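You operate a simulated robot arm through the tools that you are given. There is no shell and no other tool.

The job below is to be done with a simulated robot arm. You get a single attempt, and the scene is never put back.

JOB
Take the brass carrier on the wooden bench and put it away on the top of the long green table. Then open the blue drawer, take the blue coil and leave it in the inside of the blue drawer and shut the drawer again. Then put the felt ring on the steel top of the roller table. Do these in the order given.

Only the result counts: the job must be done as asked and must still hold three seconds after the hand-in. Knocking over, shifting, dropping, spilling or breaking anything else fails it.

ROBOT AND FRAMES
A 7-joint arm with a two-finger gripper on a trunk, on a base that drives. Base frame: it is fixed to the floor where the robot stands at the start and does not move with it; the origin is under the middle of the robot, x ahead of it, y to its left, z up. Units: mm, degrees, N and s.
With the tool pointing down near the work surface it reaches from about 260 to 720 mm from the robot's upright axis, wherever it stands. Its first joint turns from -166.0 to 166.0 degrees. Places, roughly: blue coil [2750, 500, 750]; blue drawer [4300, 4700, 800]; brass carrier [2750, 500, 750]; felt ring [2500, 500, 750]; inside of the blue drawer [4300, 4700, 700]; steel top of the roller table [600, -1400, 800]; top of the long green table [9200, 8300, 800]. Payload 2.94 kg.
The tool frame sits at the grasp point between the pads (the TCP): z along the fingers, y along the line on which they close. The tips reach 30 mm beyond it. Largest opening 138 mm; the body of the gripper starts 109 mm behind the TCP.
Orientation is that of the tool frame in the base frame, as a unit quaternion [x, y, z, w]. With the fingers straight down and closing along the base's y, the tool's x points along the base's -x, its y along +y and its z along -z.

CONTROLS
- The arm moves only by the tool send_rows. Its argument "moves" is a list of rows, each an object (a shift or turn left out is 0, a gripper value left out holds the last) with "gripper": the opening in per cent of the stroke, from 0 (shut) to 100 (fully open); "linear": the shift along the tool's x, y, z in mm, a list of three; "turn": the turn, a rotation vector about the tool's x, y, z in rad, a list of three. In form: [{"gripper": gripper, "linear": [x, y, z], "turn": [ax, ay, az]}, ...]. A call has 1 to 20 rows; each row shifts and turns the commanded pose from where the row before left it, along the tool's axes as they then stand. Rows are played at 5 a second. More than 50 mm and 8.6 degrees between two rows, or a gripper value outside its range, and nothing of the call is played. Where a pose cannot be reached the arm comes as near as it can. A force on the tool above 40 N (or 10 N above the force at the start of the call, whichever is more), or a blocked arm, ends the call early, and 0.2 s more pass. Each finger halts on what it meets, pressing with about 20 N; the grip force reading is that of the motor and also rises with nothing between the fingers. The clock runs only during rows and for 0.2 s after the last one: add rows that do not move to give the fingers time. It gives the time, the measured TCP pose, the force on the tool (base axes), the opening and the grip force at its end, in the units of the frame above (readings bear some noise), with the torque about the TCP (base axes, N m) and any sound that the robot's microphone picked up.
- Cameras (640 x 400 px; columns grow to the right, rows downward): "scene" is now at [5.7, 115.2, 1411.3]; the picture's right is [-0.23, -0.97, 0.00], its down [-0.53, 0.13, -0.84] and it looks along [0.81, -0.19, -0.55] (base axes); focal length 248 px, centre (320, 200). "wrist" rides on the gripper at [71, 19, -146] in the tool frame; the picture's right is [-0.26, 0.97, 0.00], its down [-0.85, -0.23, -0.48] and it looks along [-0.46, -0.12, 0.88] (tool axes); focal length 280 px, centre (320, 200).
- get_image(camera): a new picture of that camera. The clock stands still meanwhile.
- lift_body(by): slides the trunk up (or, below 0, down) by that many mm; the arm and the scene camera ride with it, the base frame stays. It gives what a move gives, with no picture.
- drive_base(legs): drives the robot by 1 to 6 legs, each [ahead, left, turn to the left] in mm, mm and degrees, along the robot's own axes; the way and the turn of a leg run together, so that a leg with both is an arc; at most 1500 mm and 180 degrees a leg. The arm and the cameras ride along, it lands a little off, and it stops where it bumps. It gives what a move gives.
- pan_tilt(pan, tilt): turns the head with the scene camera to pan (to the left, within 86 degrees either way) and tilt (down, from -29 to 69), counted from straight ahead of the robot. It gives what a move gives.
- probe_pixels(camera, pixels): there is no depth. For up to 12 entries [column, row, z] of the newest picture of that camera ("zoom" is the newest enlarged one), the place [x, y] in the base frame at which the ray of that pixel passes the height z, good to about 2 mm. The clock stands still meanwhile.
- enlarge(camera, box): a new picture of the part [left, top, right, bottom] of that camera's present view, enlarged. The clock stands still meanwhile.
- finish_job(): hands the job in; it is judged then, once.

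Open the gripper and draw the arm clear of the work before you hand the job in, unless the task says otherwise.

The tools are called after "Emit:" as name(argument=value, ...) on one line, values as JSON. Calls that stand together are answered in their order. send_rows: Moves the arm, as the interface text tells. Its arguments: {"type":"object","properties":{"moves":{"type":"array"}},"required":["moves"]} The other tools are called the same way: lift_body (by) slides the trunk up or down; drive_base (legs) drives the base; pan_tilt (pan, tilt) turns the head that bears the scene camera; get_image (camera) takes a picture; probe_pixels (camera, pixels) gives the place at which the rays of pixels pass given heights; enlarge (camera, box) takes an enlarged picture of a part of a camera's view; finish_job () hands the job in.

At the start:

```text
time: 0.0
tool_pos: [415.8, -98.1, 1064.4]
orientation: [0.0, 1.0, 0.0, 0.001]
wrist_force: [-0.3, -0.4, 0.1]
moment: [-0.04, 0.02, 0.03]
grip_width: 138.2
grasp_force: 0.2
trunk travel left (down, up): [-250.0, 204.0]
robot x, y, heading: [-0.3, -0.8, -0.1]
head pan, tilt: [-13.4, 33.1]
```

scene: 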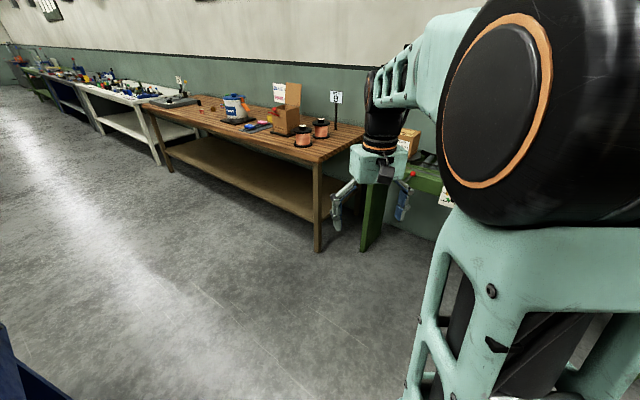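
wrist: 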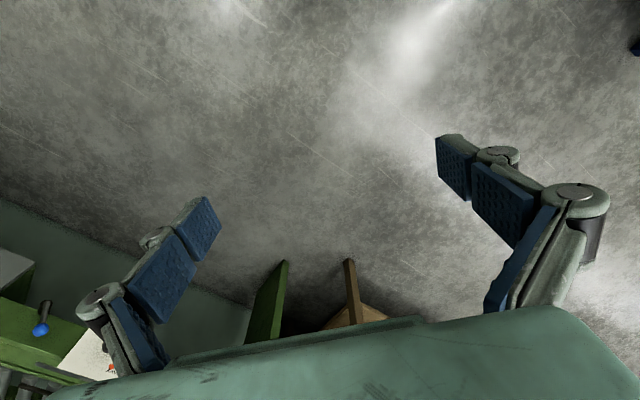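

The scene picture shows the wooden bench at about columns 150-370, rows 90-160 with several objects on it. I enlarge that part to see what is on it.

Emit:
enlarge(camera="scene", box=[140, 60, 380, 210])

Emit:
enlarge(camera="scene", box=[0, 20, 200, 145])

```text
2.67 times, centred on (260, 135) of scene
```

zoom: 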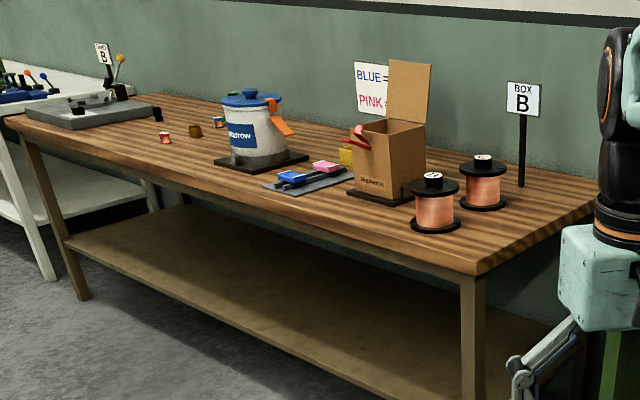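

```text
3.20 times, centred on (100, 82) of scene
```

zoom: 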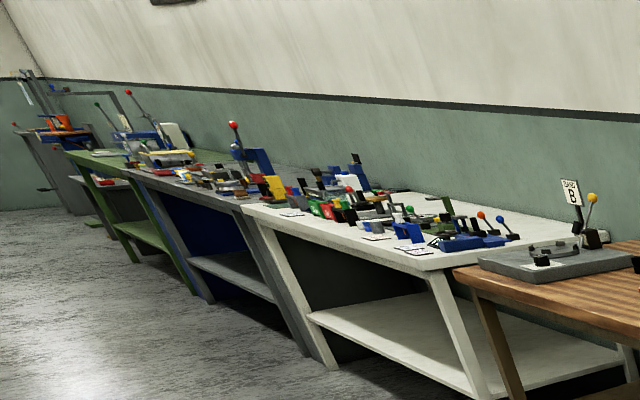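

The bench carries a pot, a cardboard box, two copper coils, a slide switch with blue/pink knobs and a sign "BLUE=… PINK=…". I look around the room first before driving.

Emit:
pan_tilt(pan=40, tilt=15)

Emit:
get_image(camera="scene")

Emit:
pan_tilt(pan=86, tilt=15)

Emit:
get_image(camera="scene")

Emit:
pan_tilt(pan=-70, tilt=20)

Emit:
get_image(camera="scene")

```text
time: 1.2
tool_pos: [416.7, -98.8, 1064.1]
orientation: [0.0, 1.0, 0.0, 0.0]
wrist_force: [0.0, 0.6, -1.0]
moment: [0.0, -0.03, 0.0]
grip_width: 138.2
grasp_force: 0.0
trunk travel left (down, up): [-250.0, 204.0]
robot x, y, heading: [0.0, -0.7, -0.0]
head pan, tilt: [40.0, 15.0]
```

```text
taken
```

scene: 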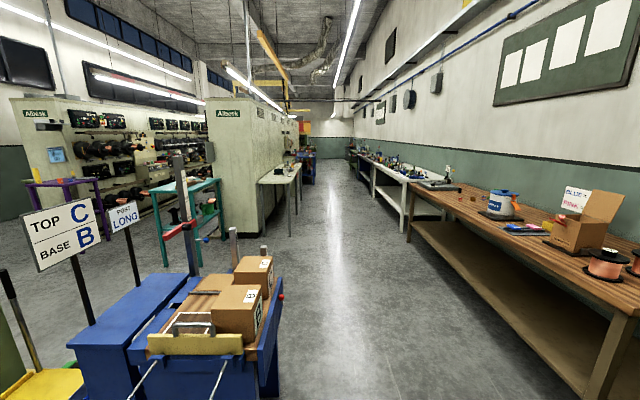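

```text
time: 2.4
tool_pos: [416.3, -99.1, 1063.4]
orientation: [0.0, 1.0, 0.0, -0.001]
wrist_force: [-0.4, 0.6, 0.7]
moment: [-0.02, 0.0, 0.01]
grip_width: 138.2
grasp_force: 0.1
trunk travel left (down, up): [-250.0, 204.0]
robot x, y, heading: [0.4, -1.1, 0.3]
head pan, tilt: [85.9, 15.0]
```

```text
taken
```

scene: 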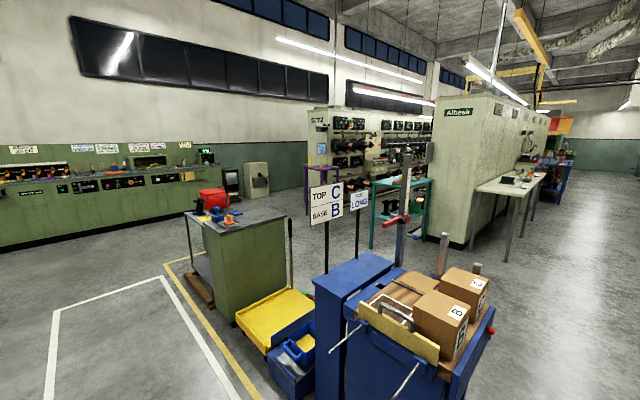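

```text
time: 4.8
tool_pos: [415.8, -98.9, 1062.7]
orientation: [0.0, 1.0, -0.001, 0.001]
wrist_force: [0.4, 0.4, 0.0]
moment: [0.02, -0.03, -0.01]
grip_width: 137.9
grasp_force: 0.1
trunk travel left (down, up): [-250.0, 204.0]
robot x, y, heading: [-3.2, -0.1, -0.0]
head pan, tilt: [-70.0, 20.0]
```

```text
taken
```

scene: 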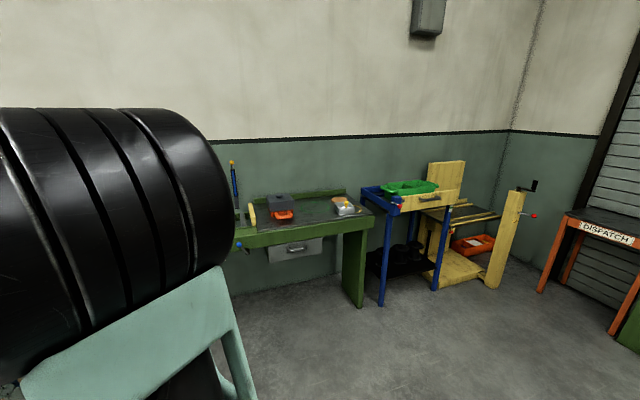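

The corridor runs along pan ~40°. I look there closely (blue drawer near 47°, green table near 42°) and also behind/right for the roller table.

Emit:
pan_tilt(pan=42, tilt=15)

Emit:
enlarge(camera="scene", box=[250, 110, 410, 210])

Emit:
enlarge(camera="scene", box=[400, 110, 640, 260])

Emit:
enlarge(camera="scene", box=[0, 100, 320, 300])

```text
time: 6.7
tool_pos: [417.1, -98.7, 1064.5]
orientation: [-0.001, 1.0, -0.001, 0.0]
wrist_force: [0.2, -0.5, -0.9]
moment: [-0.01, 0.02, -0.01]
grip_width: 138.0
grasp_force: 0.1
trunk travel left (down, up): [-250.0, 204.0]
robot x, y, heading: [0.5, 0.7, 0.3]
head pan, tilt: [42.0, 15.0]
```

```text
4.00 times, centred on (330, 160) of scene
```

zoom: 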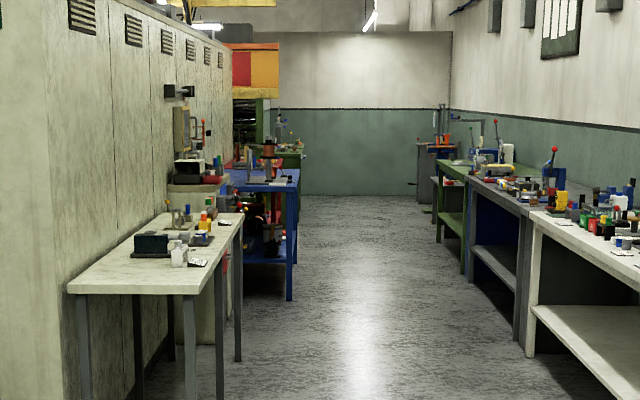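

```text
2.67 times, centred on (520, 185) of scene
```

zoom: 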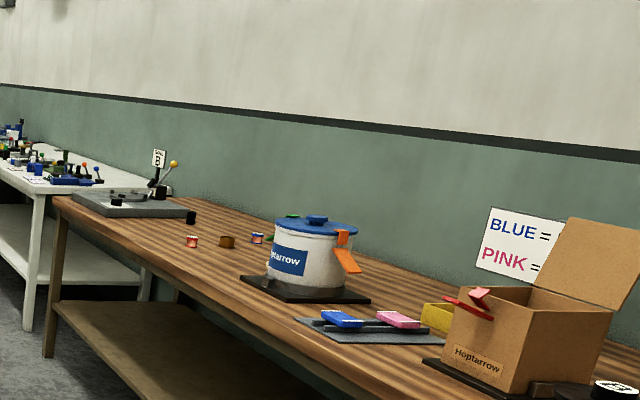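

```text
2.00 times, centred on (160, 200) of scene
```

zoom: 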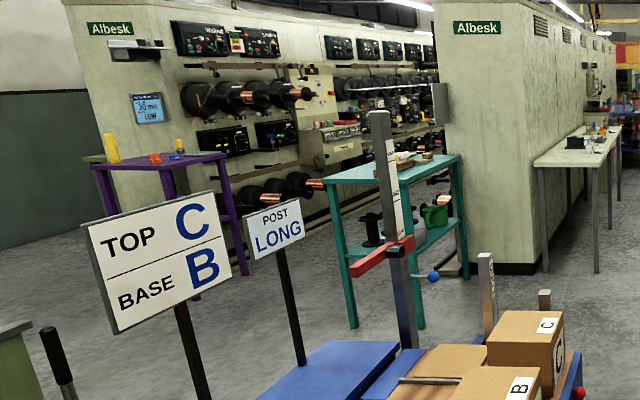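

The bench has small items: around zoom (190,242), (227,242), (257,238). I probe the bench edge and these items at bench height to plan a drive.

Emit:
get_image(camera="scene")

Emit:
probe_pixels(camera="scene", pixels=[[471, 201, 730], [484, 201, 730], [496, 199, 730], [471, 191, 730], [580, 320, 730], [423, 185, 730], [510, 205, 730], [540, 232, 730]])

```text
taken
```

scene: 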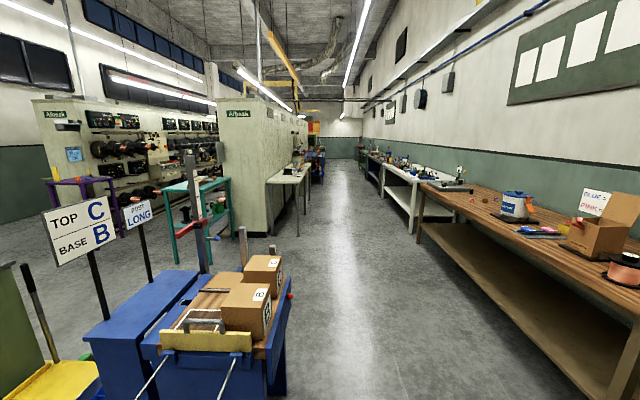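

```text
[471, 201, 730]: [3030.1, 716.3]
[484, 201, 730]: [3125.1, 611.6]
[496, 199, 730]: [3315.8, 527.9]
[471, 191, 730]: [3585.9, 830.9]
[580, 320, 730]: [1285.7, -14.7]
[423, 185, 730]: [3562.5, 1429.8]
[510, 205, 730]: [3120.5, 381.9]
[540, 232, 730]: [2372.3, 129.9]
```

The bench front edge runs from about (1330,-170) to (3300,1330). I check clearance to the blue cart on the left before driving, probing its right-hand corners.

Emit:
probe_pixels(camera="scene", pixels=[[292, 295, 750], [290, 335, 600], [285, 385, 0], [268, 345, 600], [280, 265, 900], [420, 245, 0], [418, 235, 0], [300, 235, 0], [300, 185, 800]])

```text
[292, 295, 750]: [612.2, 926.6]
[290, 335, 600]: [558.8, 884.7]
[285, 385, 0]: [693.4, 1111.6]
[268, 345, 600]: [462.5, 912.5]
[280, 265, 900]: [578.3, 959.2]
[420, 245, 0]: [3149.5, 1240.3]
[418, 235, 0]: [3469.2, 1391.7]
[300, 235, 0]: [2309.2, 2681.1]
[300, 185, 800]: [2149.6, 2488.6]
```

The cart corner is near (612,926), so I drive ahead first, then diagonally along the corridor, and turn to face the bench at about 650 mm distance.

Emit:
drive_base(legs=[[900, 300, 0], [700, 540, 0], [686, 537, 0], [0, 0, -52.5]])

Emit:
pan_tilt(pan=0, tilt=40)

Emit:
get_image(camera="scene")

Emit:
get_image(camera="wrist")

```text
time: 23.6
tool_pos: [2435.0, 1020.2, 1064.5]
orientation: [0.436, 0.9, 0.0, 0.0]
wrist_force: [0.0, -0.8, -0.5]
moment: [0.03, -0.01, 0.01]
grip_width: 137.8
grasp_force: 0.0
trunk travel left (down, up): [-250.0, 204.0]
robot x, y, heading: [2253.5, 1406.2, -51.6]
head pan, tilt: [42.0, 15.0]
```

```text
time: 24.7
tool_pos: [2435.1, 1021.1, 1064.9]
orientation: [0.436, 0.9, 0.001, 0.0]
wrist_force: [0.0, 0.2, 0.2]
moment: [0.0, -0.02, 0.02]
grip_width: 137.9
grasp_force: 0.2
trunk travel left (down, up): [-250.0, 204.0]
robot x, y, heading: [2257.9, 1409.3, -51.8]
head pan, tilt: [0.0, 40.0]
```

```text
taken
```

scene: 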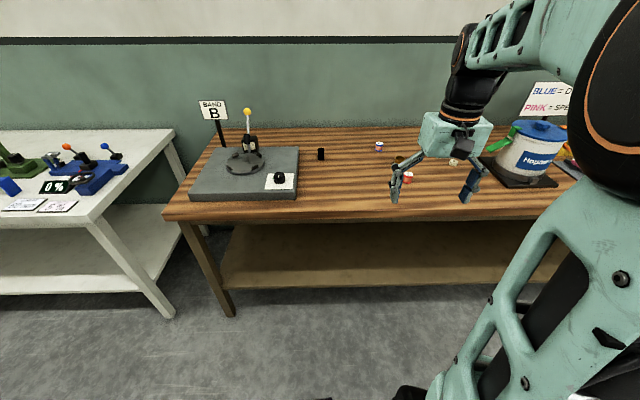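

```text
taken
```

wrist: 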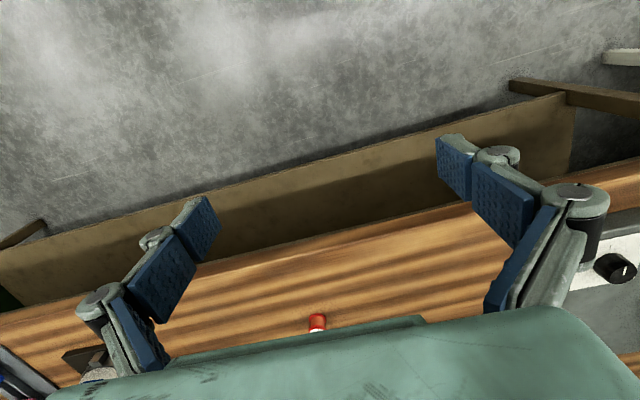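

I see the small items near columns 320-470, rows 140-185. I enlarge that region and the sign.

Emit:
enlarge(camera="scene", box=[300, 120, 480, 232])

Emit:
enlarge(camera="scene", box=[170, 90, 350, 202])

Emit:
pan_tilt(pan=-35, tilt=35)

Emit:
get_image(camera="scene")

```text
3.56 times, centred on (390, 176) of scene
```

zoom: 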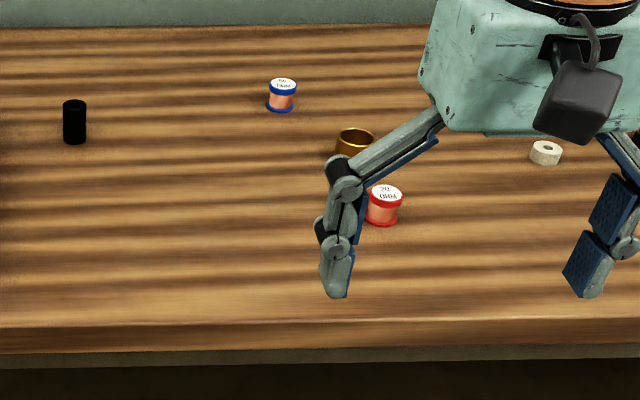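

```text
3.56 times, centred on (260, 146) of scene
```

zoom: 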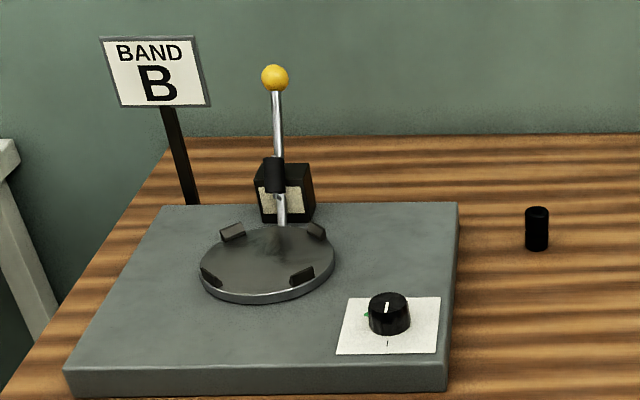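

```text
time: 25.7
tool_pos: [2436.0, 1019.8, 1063.3]
orientation: [0.436, 0.9, 0.0, 0.0]
wrist_force: [0.2, 0.0, -0.8]
moment: [0.02, -0.01, -0.02]
grip_width: 137.6
grasp_force: 0.0
trunk travel left (down, up): [-250.0, 204.0]
robot x, y, heading: [2253.7, 1407.1, -51.4]
head pan, tilt: [-35.0, 35.0]
```

```text
taken
```

scene: 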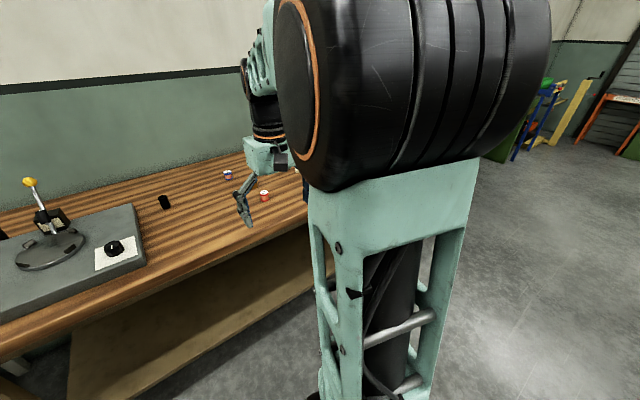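

The brass ring-like item, red coil, blue coil, white ring and a black cylinder are visible. I turn the head back and probe items at several heights to triangulate bench height.

Emit:
pan_tilt(pan=5, tilt=40)

Emit:
get_image(camera="scene")

Emit:
enlarge(camera="scene", box=[340, 100, 500, 200])

```text
time: 26.8
tool_pos: [2435.8, 1020.1, 1063.7]
orientation: [0.436, 0.9, 0.0, 0.001]
wrist_force: [1.0, 0.2, 0.4]
moment: [0.04, -0.02, 0.03]
grip_width: 137.8
grasp_force: 0.0
trunk travel left (down, up): [-250.0, 204.0]
robot x, y, heading: [2255.3, 1407.1, -52.1]
head pan, tilt: [5.0, 40.0]
```

```text
taken
```

scene: 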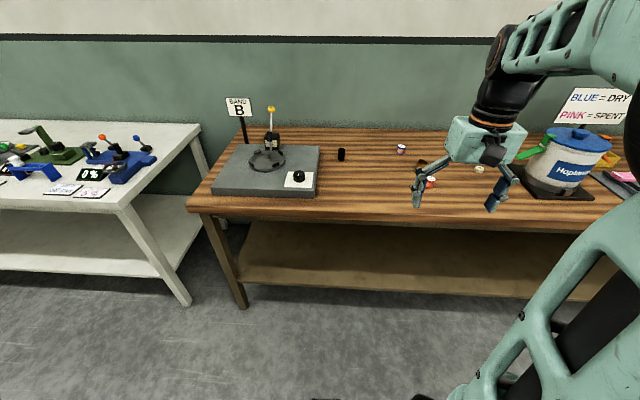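

```text
4.00 times, centred on (420, 150) of scene
```

zoom: 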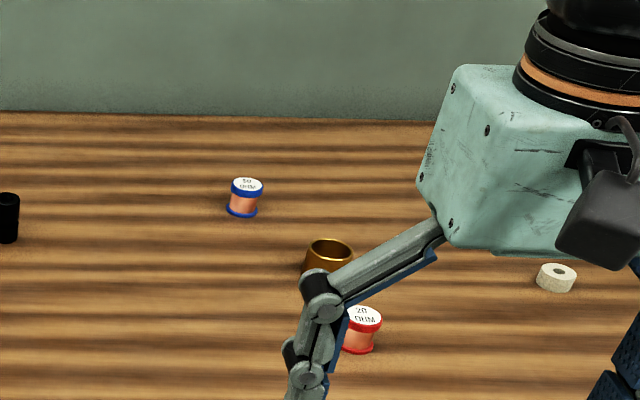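

The sign reads "BLUE = DRY, PINK = SPENT" (not relevant to my items). Brass cup at zoom (330,255), blue coil (243,212), red coil (362,345), felt ring (555,285). I probe at candidate heights.

Emit:
probe_pixels(camera="zoom", pixels=[[329, 250, 750], [329, 250, 800], [243, 212, 750], [243, 212, 800], [360, 350, 750], [360, 350, 800], [555, 288, 750], [555, 288, 800], [9, 240, 750], [9, 240, 800]])

Emit:
probe_pixels(camera="wrist", pixels=[[317, 323, 750], [317, 323, 780], [317, 323, 800], [317, 323, 820]])

```text
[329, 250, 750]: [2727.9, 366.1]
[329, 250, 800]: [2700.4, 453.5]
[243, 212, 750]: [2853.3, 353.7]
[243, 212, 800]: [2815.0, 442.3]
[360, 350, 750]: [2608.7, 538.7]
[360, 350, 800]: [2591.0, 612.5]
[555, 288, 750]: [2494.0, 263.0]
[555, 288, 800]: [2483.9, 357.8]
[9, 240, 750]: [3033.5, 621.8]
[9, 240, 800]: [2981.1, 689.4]
```

```text
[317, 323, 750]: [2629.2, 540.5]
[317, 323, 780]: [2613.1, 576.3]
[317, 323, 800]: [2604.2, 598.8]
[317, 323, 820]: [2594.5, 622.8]
```

I raise the trunk by 200 mm to get a second viewpoint for triangulation (the arm also clears the bench better).

Emit:
lift_body(by=200)

Emit:
enlarge(camera="scene", box=[340, 130, 500, 230])

Emit:
get_image(camera="wrist")

```text
time: 28.9
tool_pos: [2434.4, 1020.4, 1264.5]
orientation: [0.436, 0.9, 0.0, 0.0]
wrist_force: [-0.8, 0.8, -0.1]
moment: [-0.01, 0.0, 0.02]
grip_width: 137.9
grasp_force: 0.0
trunk travel left (down, up): [-450.0, 4.0]
robot x, y, heading: [2255.0, 1406.8, -51.6]
head pan, tilt: [5.0, 40.0]
```

```text
4.00 times, centred on (420, 180) of scene
```

zoom: 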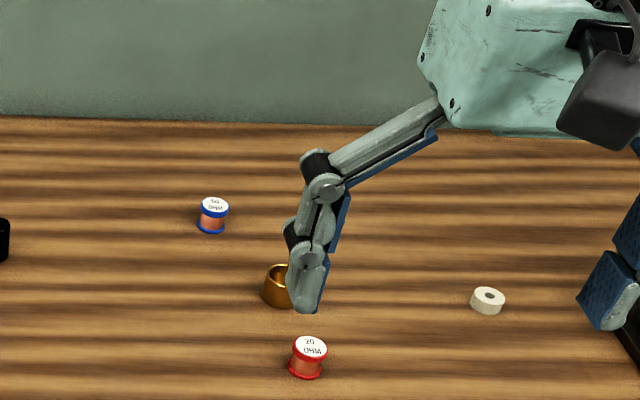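

```text
taken
```

wrist: 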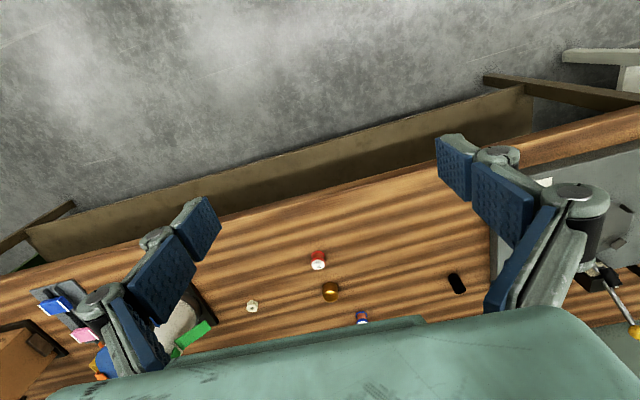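

Now I probe the matching points in this raised view.

Emit:
probe_pixels(camera="zoom", pixels=[[211, 229, 750], [211, 229, 800], [304, 376, 750], [304, 376, 800], [487, 311, 750], [487, 311, 800], [280, 303, 750], [280, 303, 800], [1, 257, 750], [1, 257, 800]])

Emit:
probe_pixels(camera="wrist", pixels=[[318, 253, 750], [318, 253, 800], [330, 292, 750], [330, 292, 800], [252, 305, 750], [252, 305, 800], [362, 318, 750], [362, 318, 800]])

```text
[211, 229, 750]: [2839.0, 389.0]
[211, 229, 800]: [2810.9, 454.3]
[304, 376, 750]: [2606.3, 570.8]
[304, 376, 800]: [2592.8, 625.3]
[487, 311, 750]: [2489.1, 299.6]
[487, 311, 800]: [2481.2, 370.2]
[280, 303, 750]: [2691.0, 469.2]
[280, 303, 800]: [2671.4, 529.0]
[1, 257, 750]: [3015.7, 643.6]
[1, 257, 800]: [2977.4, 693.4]
```

```text
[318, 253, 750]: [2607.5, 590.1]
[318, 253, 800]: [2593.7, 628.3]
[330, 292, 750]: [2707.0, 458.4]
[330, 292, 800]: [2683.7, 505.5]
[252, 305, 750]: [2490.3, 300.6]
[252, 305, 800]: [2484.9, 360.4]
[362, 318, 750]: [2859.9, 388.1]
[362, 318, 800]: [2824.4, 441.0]
```

Triangulation gives the bench top at z ≈ 825: brass ≈ (2665,555), blue coil ≈ (2796,487), felt ring ≈ (2477,405), red coil ≈ (2586,652). I look down to see the bench edge and the robot's own base to judge how close I can drive.

Emit:
pan_tilt(pan=0, tilt=69)

Emit:
get_image(camera="scene")

Emit:
probe_pixels(camera="scene", pixels=[[100, 60, 825], [300, 60, 825], [320, 390, 0], [320, 390, 300]])

```text
time: 29.9
tool_pos: [2434.4, 1019.6, 1263.8]
orientation: [0.436, 0.9, 0.001, 0.001]
wrist_force: [-0.2, 0.3, -0.1]
moment: [0.02, -0.03, 0.0]
grip_width: 138.1
grasp_force: 0.1
trunk travel left (down, up): [-450.0, 4.0]
robot x, y, heading: [2254.1, 1408.8, -51.4]
head pan, tilt: [0.0, 68.8]
```

```text
taken
```

scene: 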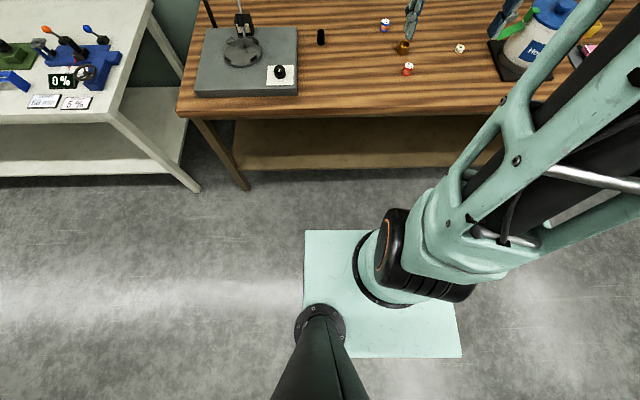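

```text
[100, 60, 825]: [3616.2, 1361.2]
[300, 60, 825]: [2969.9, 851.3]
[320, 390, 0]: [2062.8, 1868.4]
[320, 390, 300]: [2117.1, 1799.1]
```

The robot's base is the light square plate (cols 304-462, rows 230-358). I probe its front corners and the bench front edge (row ~113) and shelf edge (row ~168).

Emit:
probe_pixels(camera="scene", pixels=[[304, 230, 100], [304, 230, 300], [370, 230, 100], [370, 230, 300], [462, 357, 100], [462, 357, 300], [300, 358, 100], [200, 120, 825], [420, 114, 825], [300, 171, 0], [300, 171, 250], [248, 188, 0]])

```text
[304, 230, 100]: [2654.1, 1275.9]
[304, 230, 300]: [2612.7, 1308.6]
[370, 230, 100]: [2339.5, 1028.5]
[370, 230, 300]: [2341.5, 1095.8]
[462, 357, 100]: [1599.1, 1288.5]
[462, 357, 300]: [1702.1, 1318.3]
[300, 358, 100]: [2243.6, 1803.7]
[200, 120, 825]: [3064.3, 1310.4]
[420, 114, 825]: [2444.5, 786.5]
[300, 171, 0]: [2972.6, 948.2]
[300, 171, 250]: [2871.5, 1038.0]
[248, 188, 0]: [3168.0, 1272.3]
```

The plate is the trunk carriage (~330 mm square), so I can approach the bench. I drive 250 mm ahead and 150 mm to the right with the arm held high, then check.

Emit:
drive_base(legs=[[250, -150, 1]])

Emit:
pan_tilt(pan=0, tilt=60)

Emit:
get_image(camera="scene")

Emit:
get_image(camera="wrist")

```text
time: 31.8
tool_pos: [2478.3, 742.8, 1264.3]
orientation: [0.429, 0.903, -0.001, 0.0]
wrist_force: [0.8, -0.7, 0.2]
moment: [0.02, 0.0, -0.01]
grip_width: 137.9
grasp_force: 0.2
trunk travel left (down, up): [-450.0, 4.0]
robot x, y, heading: [2292.0, 1130.1, -50.8]
head pan, tilt: [0.0, 68.8]
```

```text
time: 32.5
tool_pos: [2478.3, 742.6, 1263.6]
orientation: [0.428, 0.904, 0.0, 0.001]
wrist_force: [0.4, -0.4, 0.1]
moment: [0.01, 0.01, 0.01]
grip_width: 138.0
grasp_force: 0.1
trunk travel left (down, up): [-450.0, 4.0]
robot x, y, heading: [2290.7, 1129.0, -50.8]
head pan, tilt: [0.0, 60.0]
```

```text
taken
```

scene: 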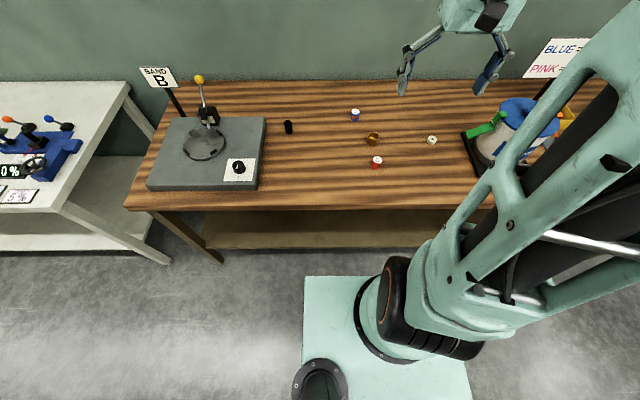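

```text
taken
```

wrist: 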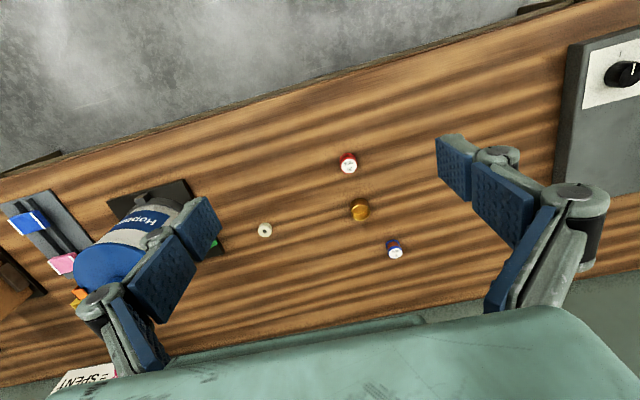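

Good clear views of brass (372,138) in scene and (360,209) in wrist. I enlarge both to measure.

Emit:
enlarge(camera="scene", box=[330, 90, 450, 165])

Emit:
probe_pixels(camera="zoom", pixels=[[222, 268, 825], [222, 268, 850], [222, 235, 850], [133, 120, 850], [545, 255, 840], [250, 360, 860]])

Emit:
enlarge(camera="wrist", box=[240, 130, 432, 250])

```text
5.33 times, centred on (390, 128) of scene
```

zoom: 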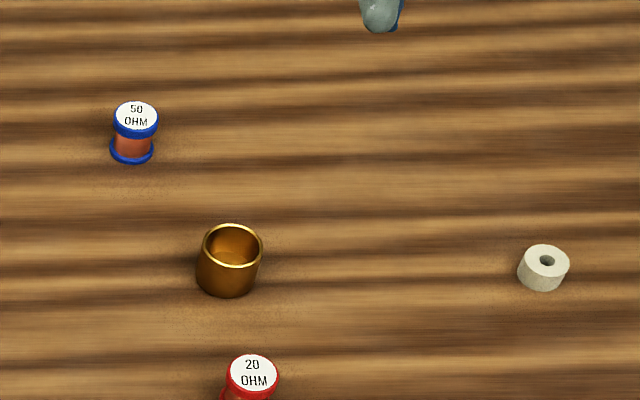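

```text
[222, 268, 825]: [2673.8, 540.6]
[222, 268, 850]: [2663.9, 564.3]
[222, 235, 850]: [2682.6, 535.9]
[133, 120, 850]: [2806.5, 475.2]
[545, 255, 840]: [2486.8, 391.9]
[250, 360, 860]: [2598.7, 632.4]
```

```text
3.33 times, centred on (336, 190) of wrist
```

zoom: 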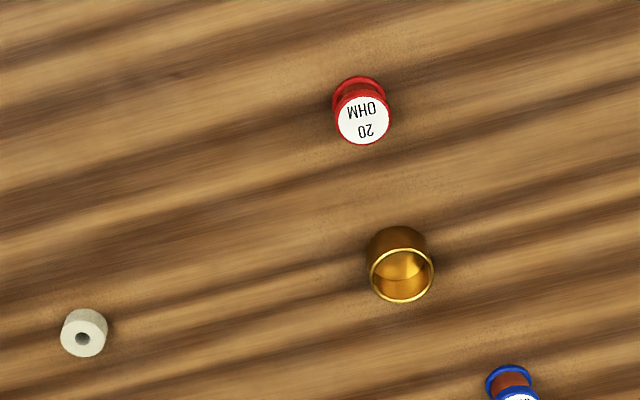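

I probe the wrist zoom for rim and edges of the brass cup (rim centre (401,275), left 369, right 433).

Emit:
probe_pixels(camera="zoom", pixels=[[401, 275, 850], [401, 275, 870], [369, 275, 860], [433, 275, 860], [401, 303, 860], [401, 249, 860], [397, 228, 825], [363, 120, 860], [84, 338, 840], [518, 398, 860]])

Emit:
enlarge(camera="scene", box=[330, 90, 450, 165])

Emit:
probe_pixels(camera="zoom", pixels=[[232, 245, 850], [232, 245, 870], [203, 245, 860], [262, 245, 860], [228, 297, 825], [252, 374, 860], [546, 262, 840], [136, 115, 860]])

```text
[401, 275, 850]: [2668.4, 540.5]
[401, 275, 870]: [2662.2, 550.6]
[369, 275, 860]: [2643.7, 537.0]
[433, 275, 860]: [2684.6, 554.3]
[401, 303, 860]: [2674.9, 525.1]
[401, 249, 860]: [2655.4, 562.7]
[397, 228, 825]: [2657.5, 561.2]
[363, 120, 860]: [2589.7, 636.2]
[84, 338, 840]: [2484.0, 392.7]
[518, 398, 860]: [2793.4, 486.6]
```

```text
5.33 times, centred on (390, 128) of scene
```

zoom: 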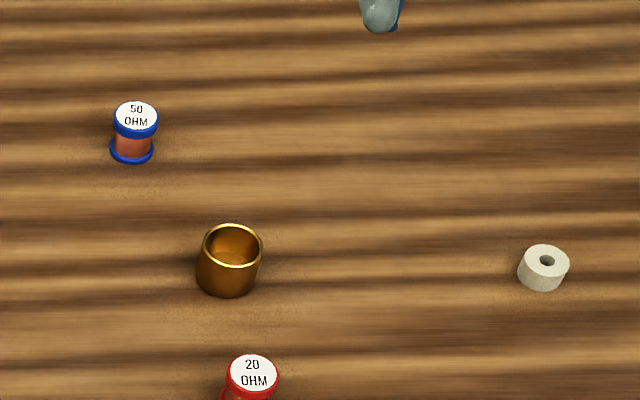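

```text
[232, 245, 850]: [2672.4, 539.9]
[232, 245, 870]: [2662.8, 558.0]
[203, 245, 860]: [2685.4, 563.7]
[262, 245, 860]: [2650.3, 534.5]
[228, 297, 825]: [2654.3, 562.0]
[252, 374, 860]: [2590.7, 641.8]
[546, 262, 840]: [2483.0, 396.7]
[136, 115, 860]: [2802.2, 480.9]
```

The brass cup is ~44 mm wide, rim near z≈857, centre ≈ (2667,546). I move 70 mm closer to have comfortable reach.

Emit:
drive_base(legs=[[70, 0, 0]])

```text
time: 33.5
tool_pos: [2521.5, 690.4, 1264.3]
orientation: [0.429, 0.903, 0.0, 0.0]
wrist_force: [0.2, -0.2, -0.6]
moment: [0.0, 0.01, 0.01]
grip_width: 138.1
grasp_force: 0.1
trunk travel left (down, up): [-450.0, 4.0]
robot x, y, heading: [2332.4, 1078.8, -50.9]
head pan, tilt: [0.0, 60.0]
```

Now I move the tool over the brass cup (tool x −204, y +22) and descend to about z 1000 for a check.

Emit:
send_rows(moves=[{"gripper": 100, "linear": [-41, 4.3, 0]}, {"linear": [-41, 4.3, 0]}, {"linear": [-41, 4.3, 0]}, {"linear": [-41, 4.3, 0]}, {"linear": [-40, 4.4, 0]}, {"linear": [0, 0, 44]}, {"linear": [0, 0, 44]}, {"linear": [0, 0, 44]}, {"linear": [0, 0, 44]}, {"linear": [0, 0, 44]}, {"linear": [0, 0, 40]}, {"linear": [0, 0, 0]}])

Emit:
get_image(camera="wrist")

Emit:
get_image(camera="scene")

```text
time: 36.1
tool_pos: [2669.6, 548.7, 1004.8]
orientation: [0.429, 0.904, 0.0, 0.0]
wrist_force: [0.2, -0.1, -0.2]
moment: [-0.01, 0.01, 0.0]
grip_width: 138.2
grasp_force: 0.0
trunk travel left (down, up): [-450.0, 4.0]
robot x, y, heading: [2335.6, 1071.9, -50.8]
head pan, tilt: [0.0, 60.0]
```

```text
taken
```

wrist: 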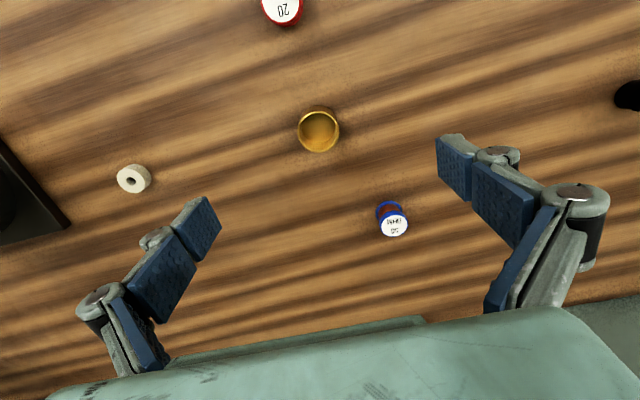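

```text
taken
```

scene: 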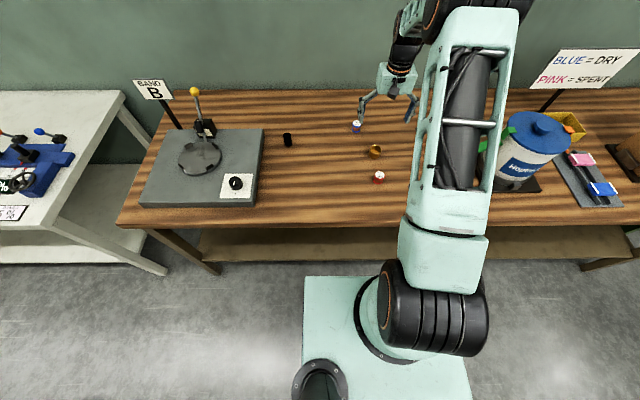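

I probe the brass rim in this closer wrist view: centre (318,131), edges 298/339.

Emit:
enlarge(camera="wrist", box=[272, 90, 368, 150])

Emit:
enlarge(camera="wrist", box=[272, 95, 368, 155])

```text
6.67 times, centred on (320, 120) of wrist
```

zoom: 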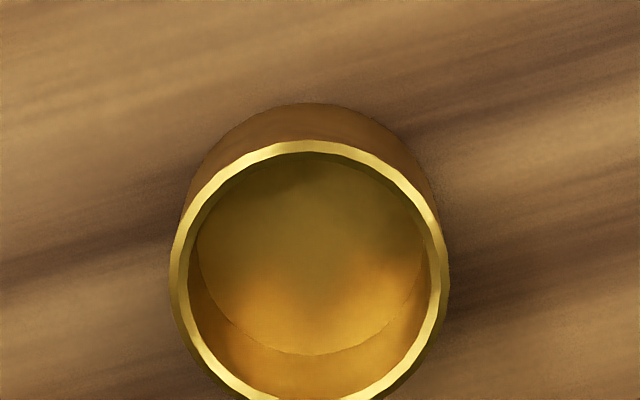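

```text
6.67 times, centred on (320, 125) of wrist
```

zoom: 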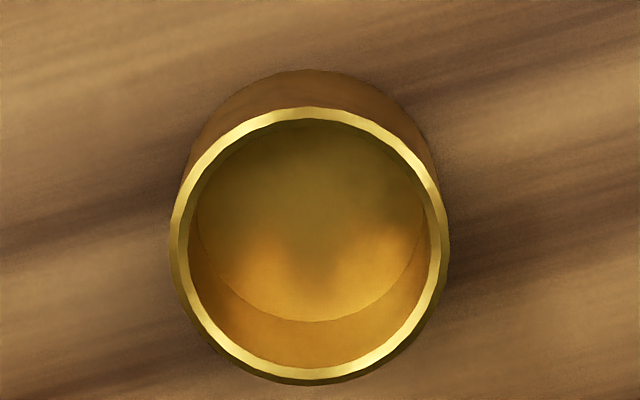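

The rim circle spans zoom columns 169–448 and rows 107–384. I probe its extremes at z 857.

Emit:
probe_pixels(camera="zoom", pixels=[[308, 245, 857], [169, 245, 857], [448, 245, 857], [308, 107, 857], [308, 384, 857], [308, 245, 847], [308, 245, 867], [304, 70, 825]])

```text
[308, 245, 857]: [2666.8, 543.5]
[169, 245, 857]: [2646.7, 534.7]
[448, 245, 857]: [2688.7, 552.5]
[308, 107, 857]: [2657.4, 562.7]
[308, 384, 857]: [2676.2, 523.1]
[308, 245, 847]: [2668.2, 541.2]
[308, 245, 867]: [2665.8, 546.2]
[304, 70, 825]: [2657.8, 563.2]
```

Cup centre ≈ (2667,543.5). I correct by tool x −2.5, y −5.4 and descend to TCP z ≈ 862 (tips ≈ 832, just above the bench).

Emit:
send_rows(moves=[{"gripper": 100, "linear": [-2.5, -5.4, 0]}, {"linear": [0, 0, 40]}, {"linear": [0, 0, 40]}, {"linear": [0, 0, 35]}, {"linear": [0, 0, 20]}, {"linear": [0, 0, 8]}, {"linear": [0, 0, 0]}])

Emit:
get_image(camera="wrist")

```text
time: 37.8
tool_pos: [2664.8, 540.1, 861.0]
orientation: [0.429, 0.903, -0.001, 0.0]
wrist_force: [0.5, 0.1, 0.3]
moment: [-0.01, -0.05, 0.01]
grip_width: 138.0
grasp_force: 0.1
trunk travel left (down, up): [-450.0, 4.0]
robot x, y, heading: [2335.4, 1076.4, -50.9]
head pan, tilt: [0.0, 60.0]
```

```text
taken
```

wrist: 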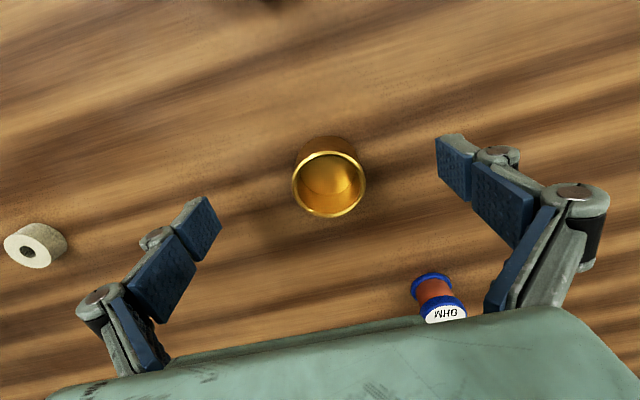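

The rim centre (329,184) sits midway between the pads' tips (205,215) and (455,165). I close the gripper on it.

Emit:
send_rows(moves=[{"gripper": 0}, {}, {}, {}, {}, {}, {}])

Emit:
get_image(camera="wrist")

```text
time: 39.4
tool_pos: [2665.4, 541.0, 862.1]
orientation: [0.429, 0.903, 0.0, 0.0]
wrist_force: [0.2, 0.4, -0.2]
moment: [0.03, -0.03, 0.01]
grip_width: 43.1
grasp_force: 19.4
trunk travel left (down, up): [-450.0, 4.0]
robot x, y, heading: [2336.7, 1074.9, -50.7]
head pan, tilt: [0.0, 60.0]
```

```text
taken
```

wrist: 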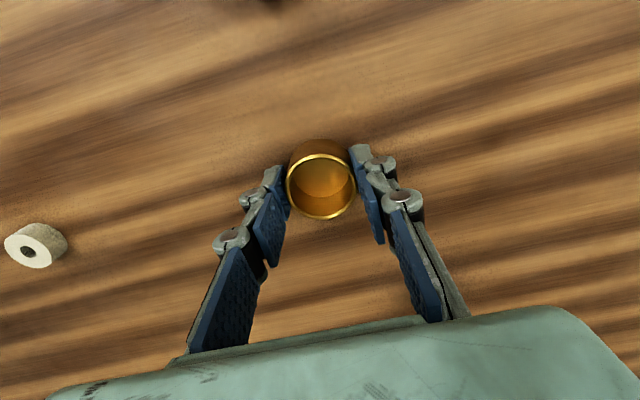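

Gripped at 43.1 mm with 19.4 N. I lift straight up by 260 mm.

Emit:
send_rows(moves=[{"gripper": 0, "linear": [0, 0, -10]}, {"linear": [0, 0, -30]}, {"linear": [0, 0, -40]}, {"linear": [0, 0, -45]}, {"linear": [0, 0, -45]}, {"linear": [0, 0, -45]}, {"linear": [0, 0, -45]}, {}])

Emit:
get_image(camera="wrist")

```text
time: 41.1
tool_pos: [2662.5, 542.0, 1120.4]
orientation: [0.429, 0.903, 0.0, 0.0]
wrist_force: [0.3, 0.4, -1.1]
moment: [0.0, -0.02, 0.02]
grip_width: 43.1
grasp_force: 19.7
trunk travel left (down, up): [-450.0, 4.0]
robot x, y, heading: [2335.2, 1079.8, -50.7]
head pan, tilt: [0.0, 60.0]
```

```text
taken
```

wrist: 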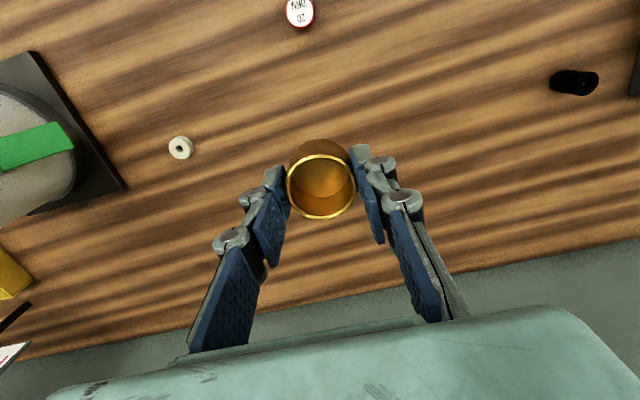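

The cup is held. I retract the arm toward the robot, then back away from the bench and turn to face along the corridor.

Emit:
send_rows(moves=[{"gripper": 0, "linear": [44, 0, 0]}, {"linear": [44, 0, 0]}, {"linear": [44, 0, 0]}, {"linear": [44, 0, 0]}, {"linear": [44, 0, 0]}, {}])

Emit:
drive_base(legs=[[-500, 0, 0], [0, 0, 91]])

Emit:
pan_tilt(pan=0, tilt=20)

Emit:
get_image(camera="scene")

```text
time: 42.5
tool_pos: [2523.9, 712.6, 1119.7]
orientation: [0.428, 0.904, 0.0, 0.001]
wrist_force: [0.6, 0.5, -1.1]
moment: [0.02, 0.03, -0.01]
grip_width: 42.9
grasp_force: 20.1
trunk travel left (down, up): [-450.0, 4.0]
robot x, y, heading: [2335.2, 1073.9, -50.7]
head pan, tilt: [0.0, 60.0]
```

```text
time: 49.5
tool_pos: [2365.1, 1673.2, 1120.4]
orientation: [-0.35, 0.937, 0.001, 0.0]
wrist_force: [0.6, 0.1, -0.6]
moment: [-0.03, 0.0, 0.01]
grip_width: 42.8
grasp_force: 20.1
trunk travel left (down, up): [-450.0, 4.0]
robot x, y, heading: [2006.2, 1473.0, 40.8]
head pan, tilt: [0.0, 60.0]
```

```text
time: 50.5
tool_pos: [2365.6, 1674.6, 1120.5]
orientation: [-0.35, 0.937, 0.0, 0.0]
wrist_force: [-0.3, -0.6, -0.7]
moment: [0.0, 0.01, 0.0]
grip_width: 42.8
grasp_force: 19.9
trunk travel left (down, up): [-450.0, 4.0]
robot x, y, heading: [2006.7, 1469.8, 41.0]
head pan, tilt: [0.0, 20.0]
```

```text
taken
```

scene: 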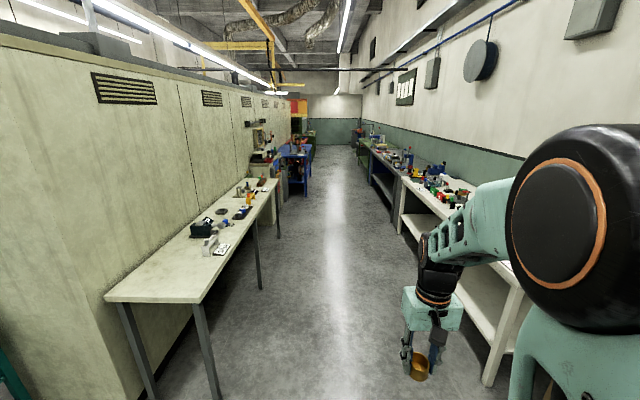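

The corridor vanishes near column 335 (heading ≈ 37.5°). I probe both sides for clearance and enlarge the far end for the green table and the blue drawer.

Emit:
probe_pixels(camera="scene", pixels=[[203, 302, 800], [279, 179, 800], [219, 398, 0], [262, 288, 0], [398, 180, 825], [487, 385, 0], [402, 230, 0], [307, 148, 800], [290, 155, 800], [320, 146, 800], [360, 150, 800], [305, 195, 0]])

Emit:
enlarge(camera="scene", box=[230, 90, 390, 190])

Emit:
enlarge(camera="scene", box=[280, 110, 360, 160])

```text
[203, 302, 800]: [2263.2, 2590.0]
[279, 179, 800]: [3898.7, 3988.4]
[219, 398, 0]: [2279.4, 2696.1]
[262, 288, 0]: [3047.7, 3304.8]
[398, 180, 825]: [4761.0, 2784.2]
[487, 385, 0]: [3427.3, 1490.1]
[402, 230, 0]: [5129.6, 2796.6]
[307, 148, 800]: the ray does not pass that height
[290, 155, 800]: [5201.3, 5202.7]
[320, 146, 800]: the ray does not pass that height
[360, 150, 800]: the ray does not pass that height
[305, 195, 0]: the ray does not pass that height
```

```text
4.00 times, centred on (310, 140) of scene
```

zoom: 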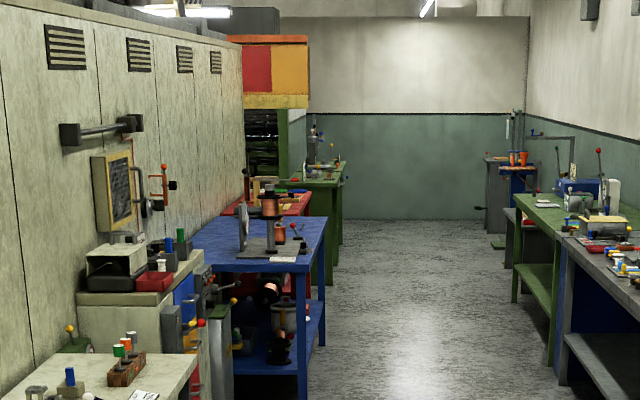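

```text
8.00 times, centred on (320, 135) of scene
```

zoom: 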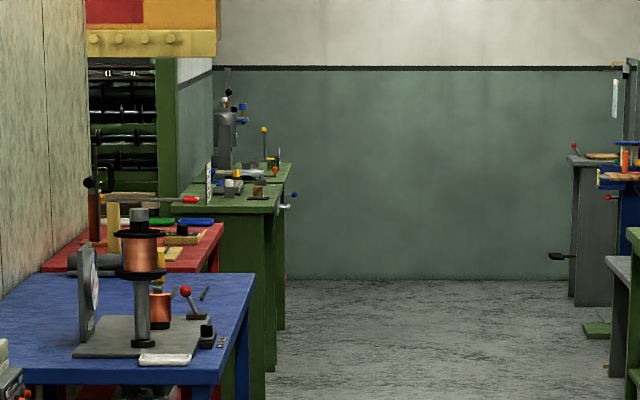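

By bearing, the "long green table" at (9200,8300) is the left one at the corridor's end (8× zoom (232,176)). I align with the corridor and drive ahead in steps along its middle.

Emit:
drive_base(legs=[[0, 0, -3], [1500, -80, 0], [1000, 0, 0]])

Emit:
pan_tilt(pan=50, tilt=25)

Emit:
get_image(camera="scene")

Emit:
pan_tilt(pan=0, tilt=20)

Emit:
get_image(camera="scene")

```text
refused: leg 2 is longer than a leg can be; nothing moved
```

```text
time: 51.7
tool_pos: [2365.3, 1675.0, 1120.8]
orientation: [-0.35, 0.937, 0.0, 0.0]
wrist_force: [-0.7, -0.2, -0.5]
moment: [0.03, -0.03, -0.03]
grip_width: 42.4
grasp_force: 20.2
trunk travel left (down, up): [-450.0, 4.0]
robot x, y, heading: [2011.1, 1471.9, 40.7]
head pan, tilt: [50.0, 25.0]
```

```text
taken
```

scene: 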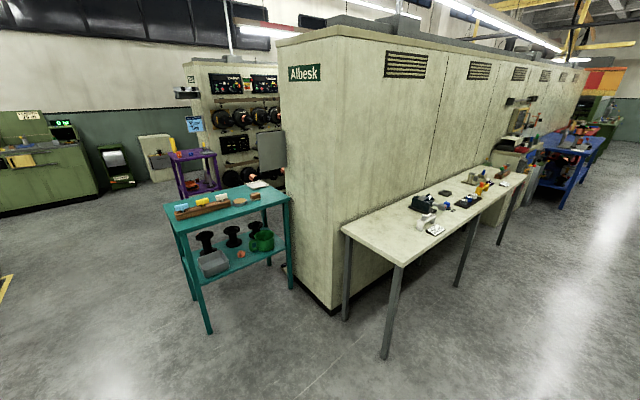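

```text
time: 52.9
tool_pos: [2365.6, 1673.0, 1120.4]
orientation: [-0.35, 0.937, 0.001, 0.0]
wrist_force: [-0.1, -0.1, -0.4]
moment: [0.02, -0.01, -0.01]
grip_width: 42.8
grasp_force: 19.7
trunk travel left (down, up): [-450.0, 4.0]
robot x, y, heading: [2005.8, 1474.2, 41.0]
head pan, tilt: [0.0, 20.0]
```

```text
taken
```

scene: 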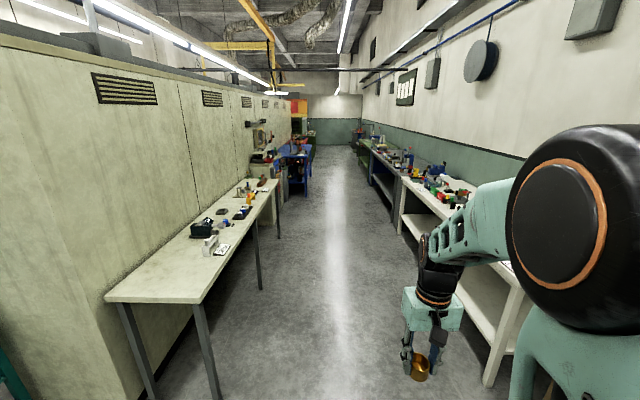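

The leg was just over 1500 mm; I split it shorter.

Emit:
drive_base(legs=[[0, 0, -3], [1400, -80, 0], [1100, 0, 0]])

Emit:
pan_tilt(pan=50, tilt=25)

Emit:
get_image(camera="scene")

Emit:
pan_tilt(pan=0, tilt=20)

Emit:
get_image(camera="scene")

```text
time: 65.4
tool_pos: [4348.1, 3162.2, 1119.6]
orientation: [-0.333, 0.943, 0.0, 0.0]
wrist_force: [-0.3, -0.8, -1.5]
moment: [-0.02, 0.03, 0.01]
grip_width: 41.9
grasp_force: 20.0
trunk travel left (down, up): [-450.0, 4.0]
robot x, y, heading: [3984.7, 2974.0, 38.9]
head pan, tilt: [0.0, 20.0]
```

```text
time: 66.6
tool_pos: [4348.6, 3162.0, 1120.6]
orientation: [-0.333, 0.943, 0.0, 0.0]
wrist_force: [-0.1, 0.4, -0.1]
moment: [-0.01, 0.05, -0.01]
grip_width: 41.0
grasp_force: 21.0
trunk travel left (down, up): [-450.0, 4.0]
robot x, y, heading: [3984.9, 2974.1, 38.8]
head pan, tilt: [50.0, 25.0]
```

```text
taken
```

scene: 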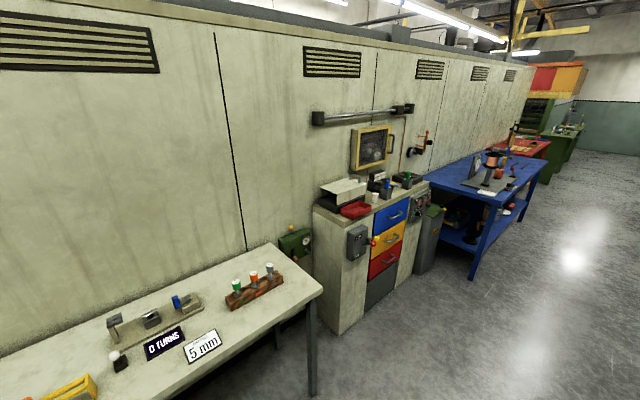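

```text
time: 67.8
tool_pos: [4347.5, 3161.8, 1120.5]
orientation: [-0.332, 0.943, 0.0, 0.0]
wrist_force: [0.0, 0.5, -0.2]
moment: [-0.03, -0.03, 0.01]
grip_width: 40.9
grasp_force: 19.9
trunk travel left (down, up): [-450.0, 4.0]
robot x, y, heading: [3984.1, 2977.1, 39.0]
head pan, tilt: [0.0, 20.0]
```

```text
taken
```

scene: 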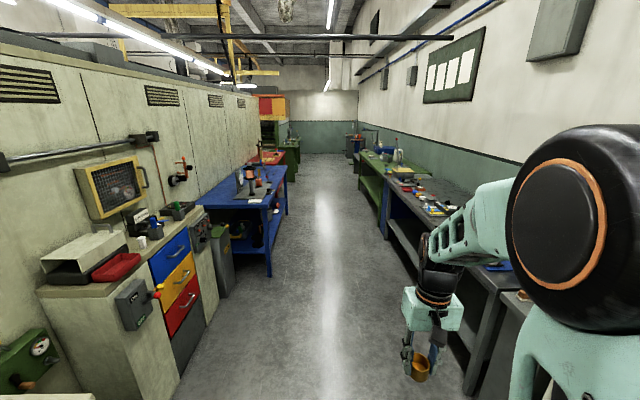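

The grip width has crept from 43.1 to 40.9 mm, so the cup may be slipping. I check the wrist view.

Emit:
get_image(camera="wrist")

Emit:
enlarge(camera="scene", box=[380, 280, 476, 400])

```text
taken
```

wrist: 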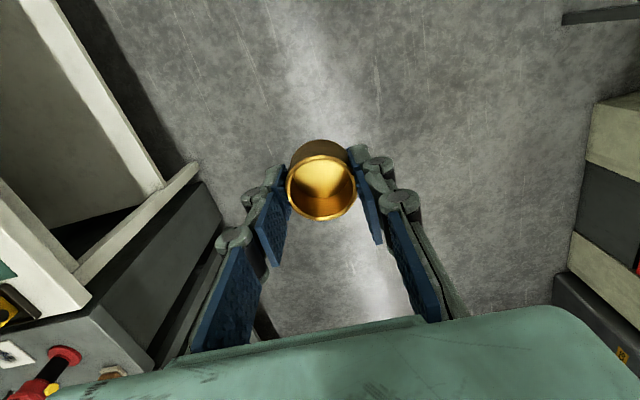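

```text
3.33 times, centred on (428, 340) of scene
```

zoom: 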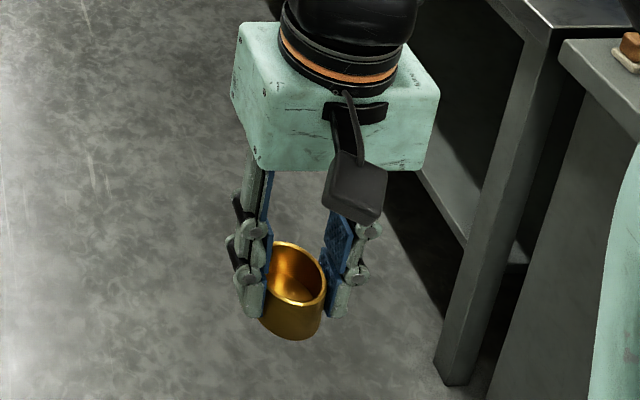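

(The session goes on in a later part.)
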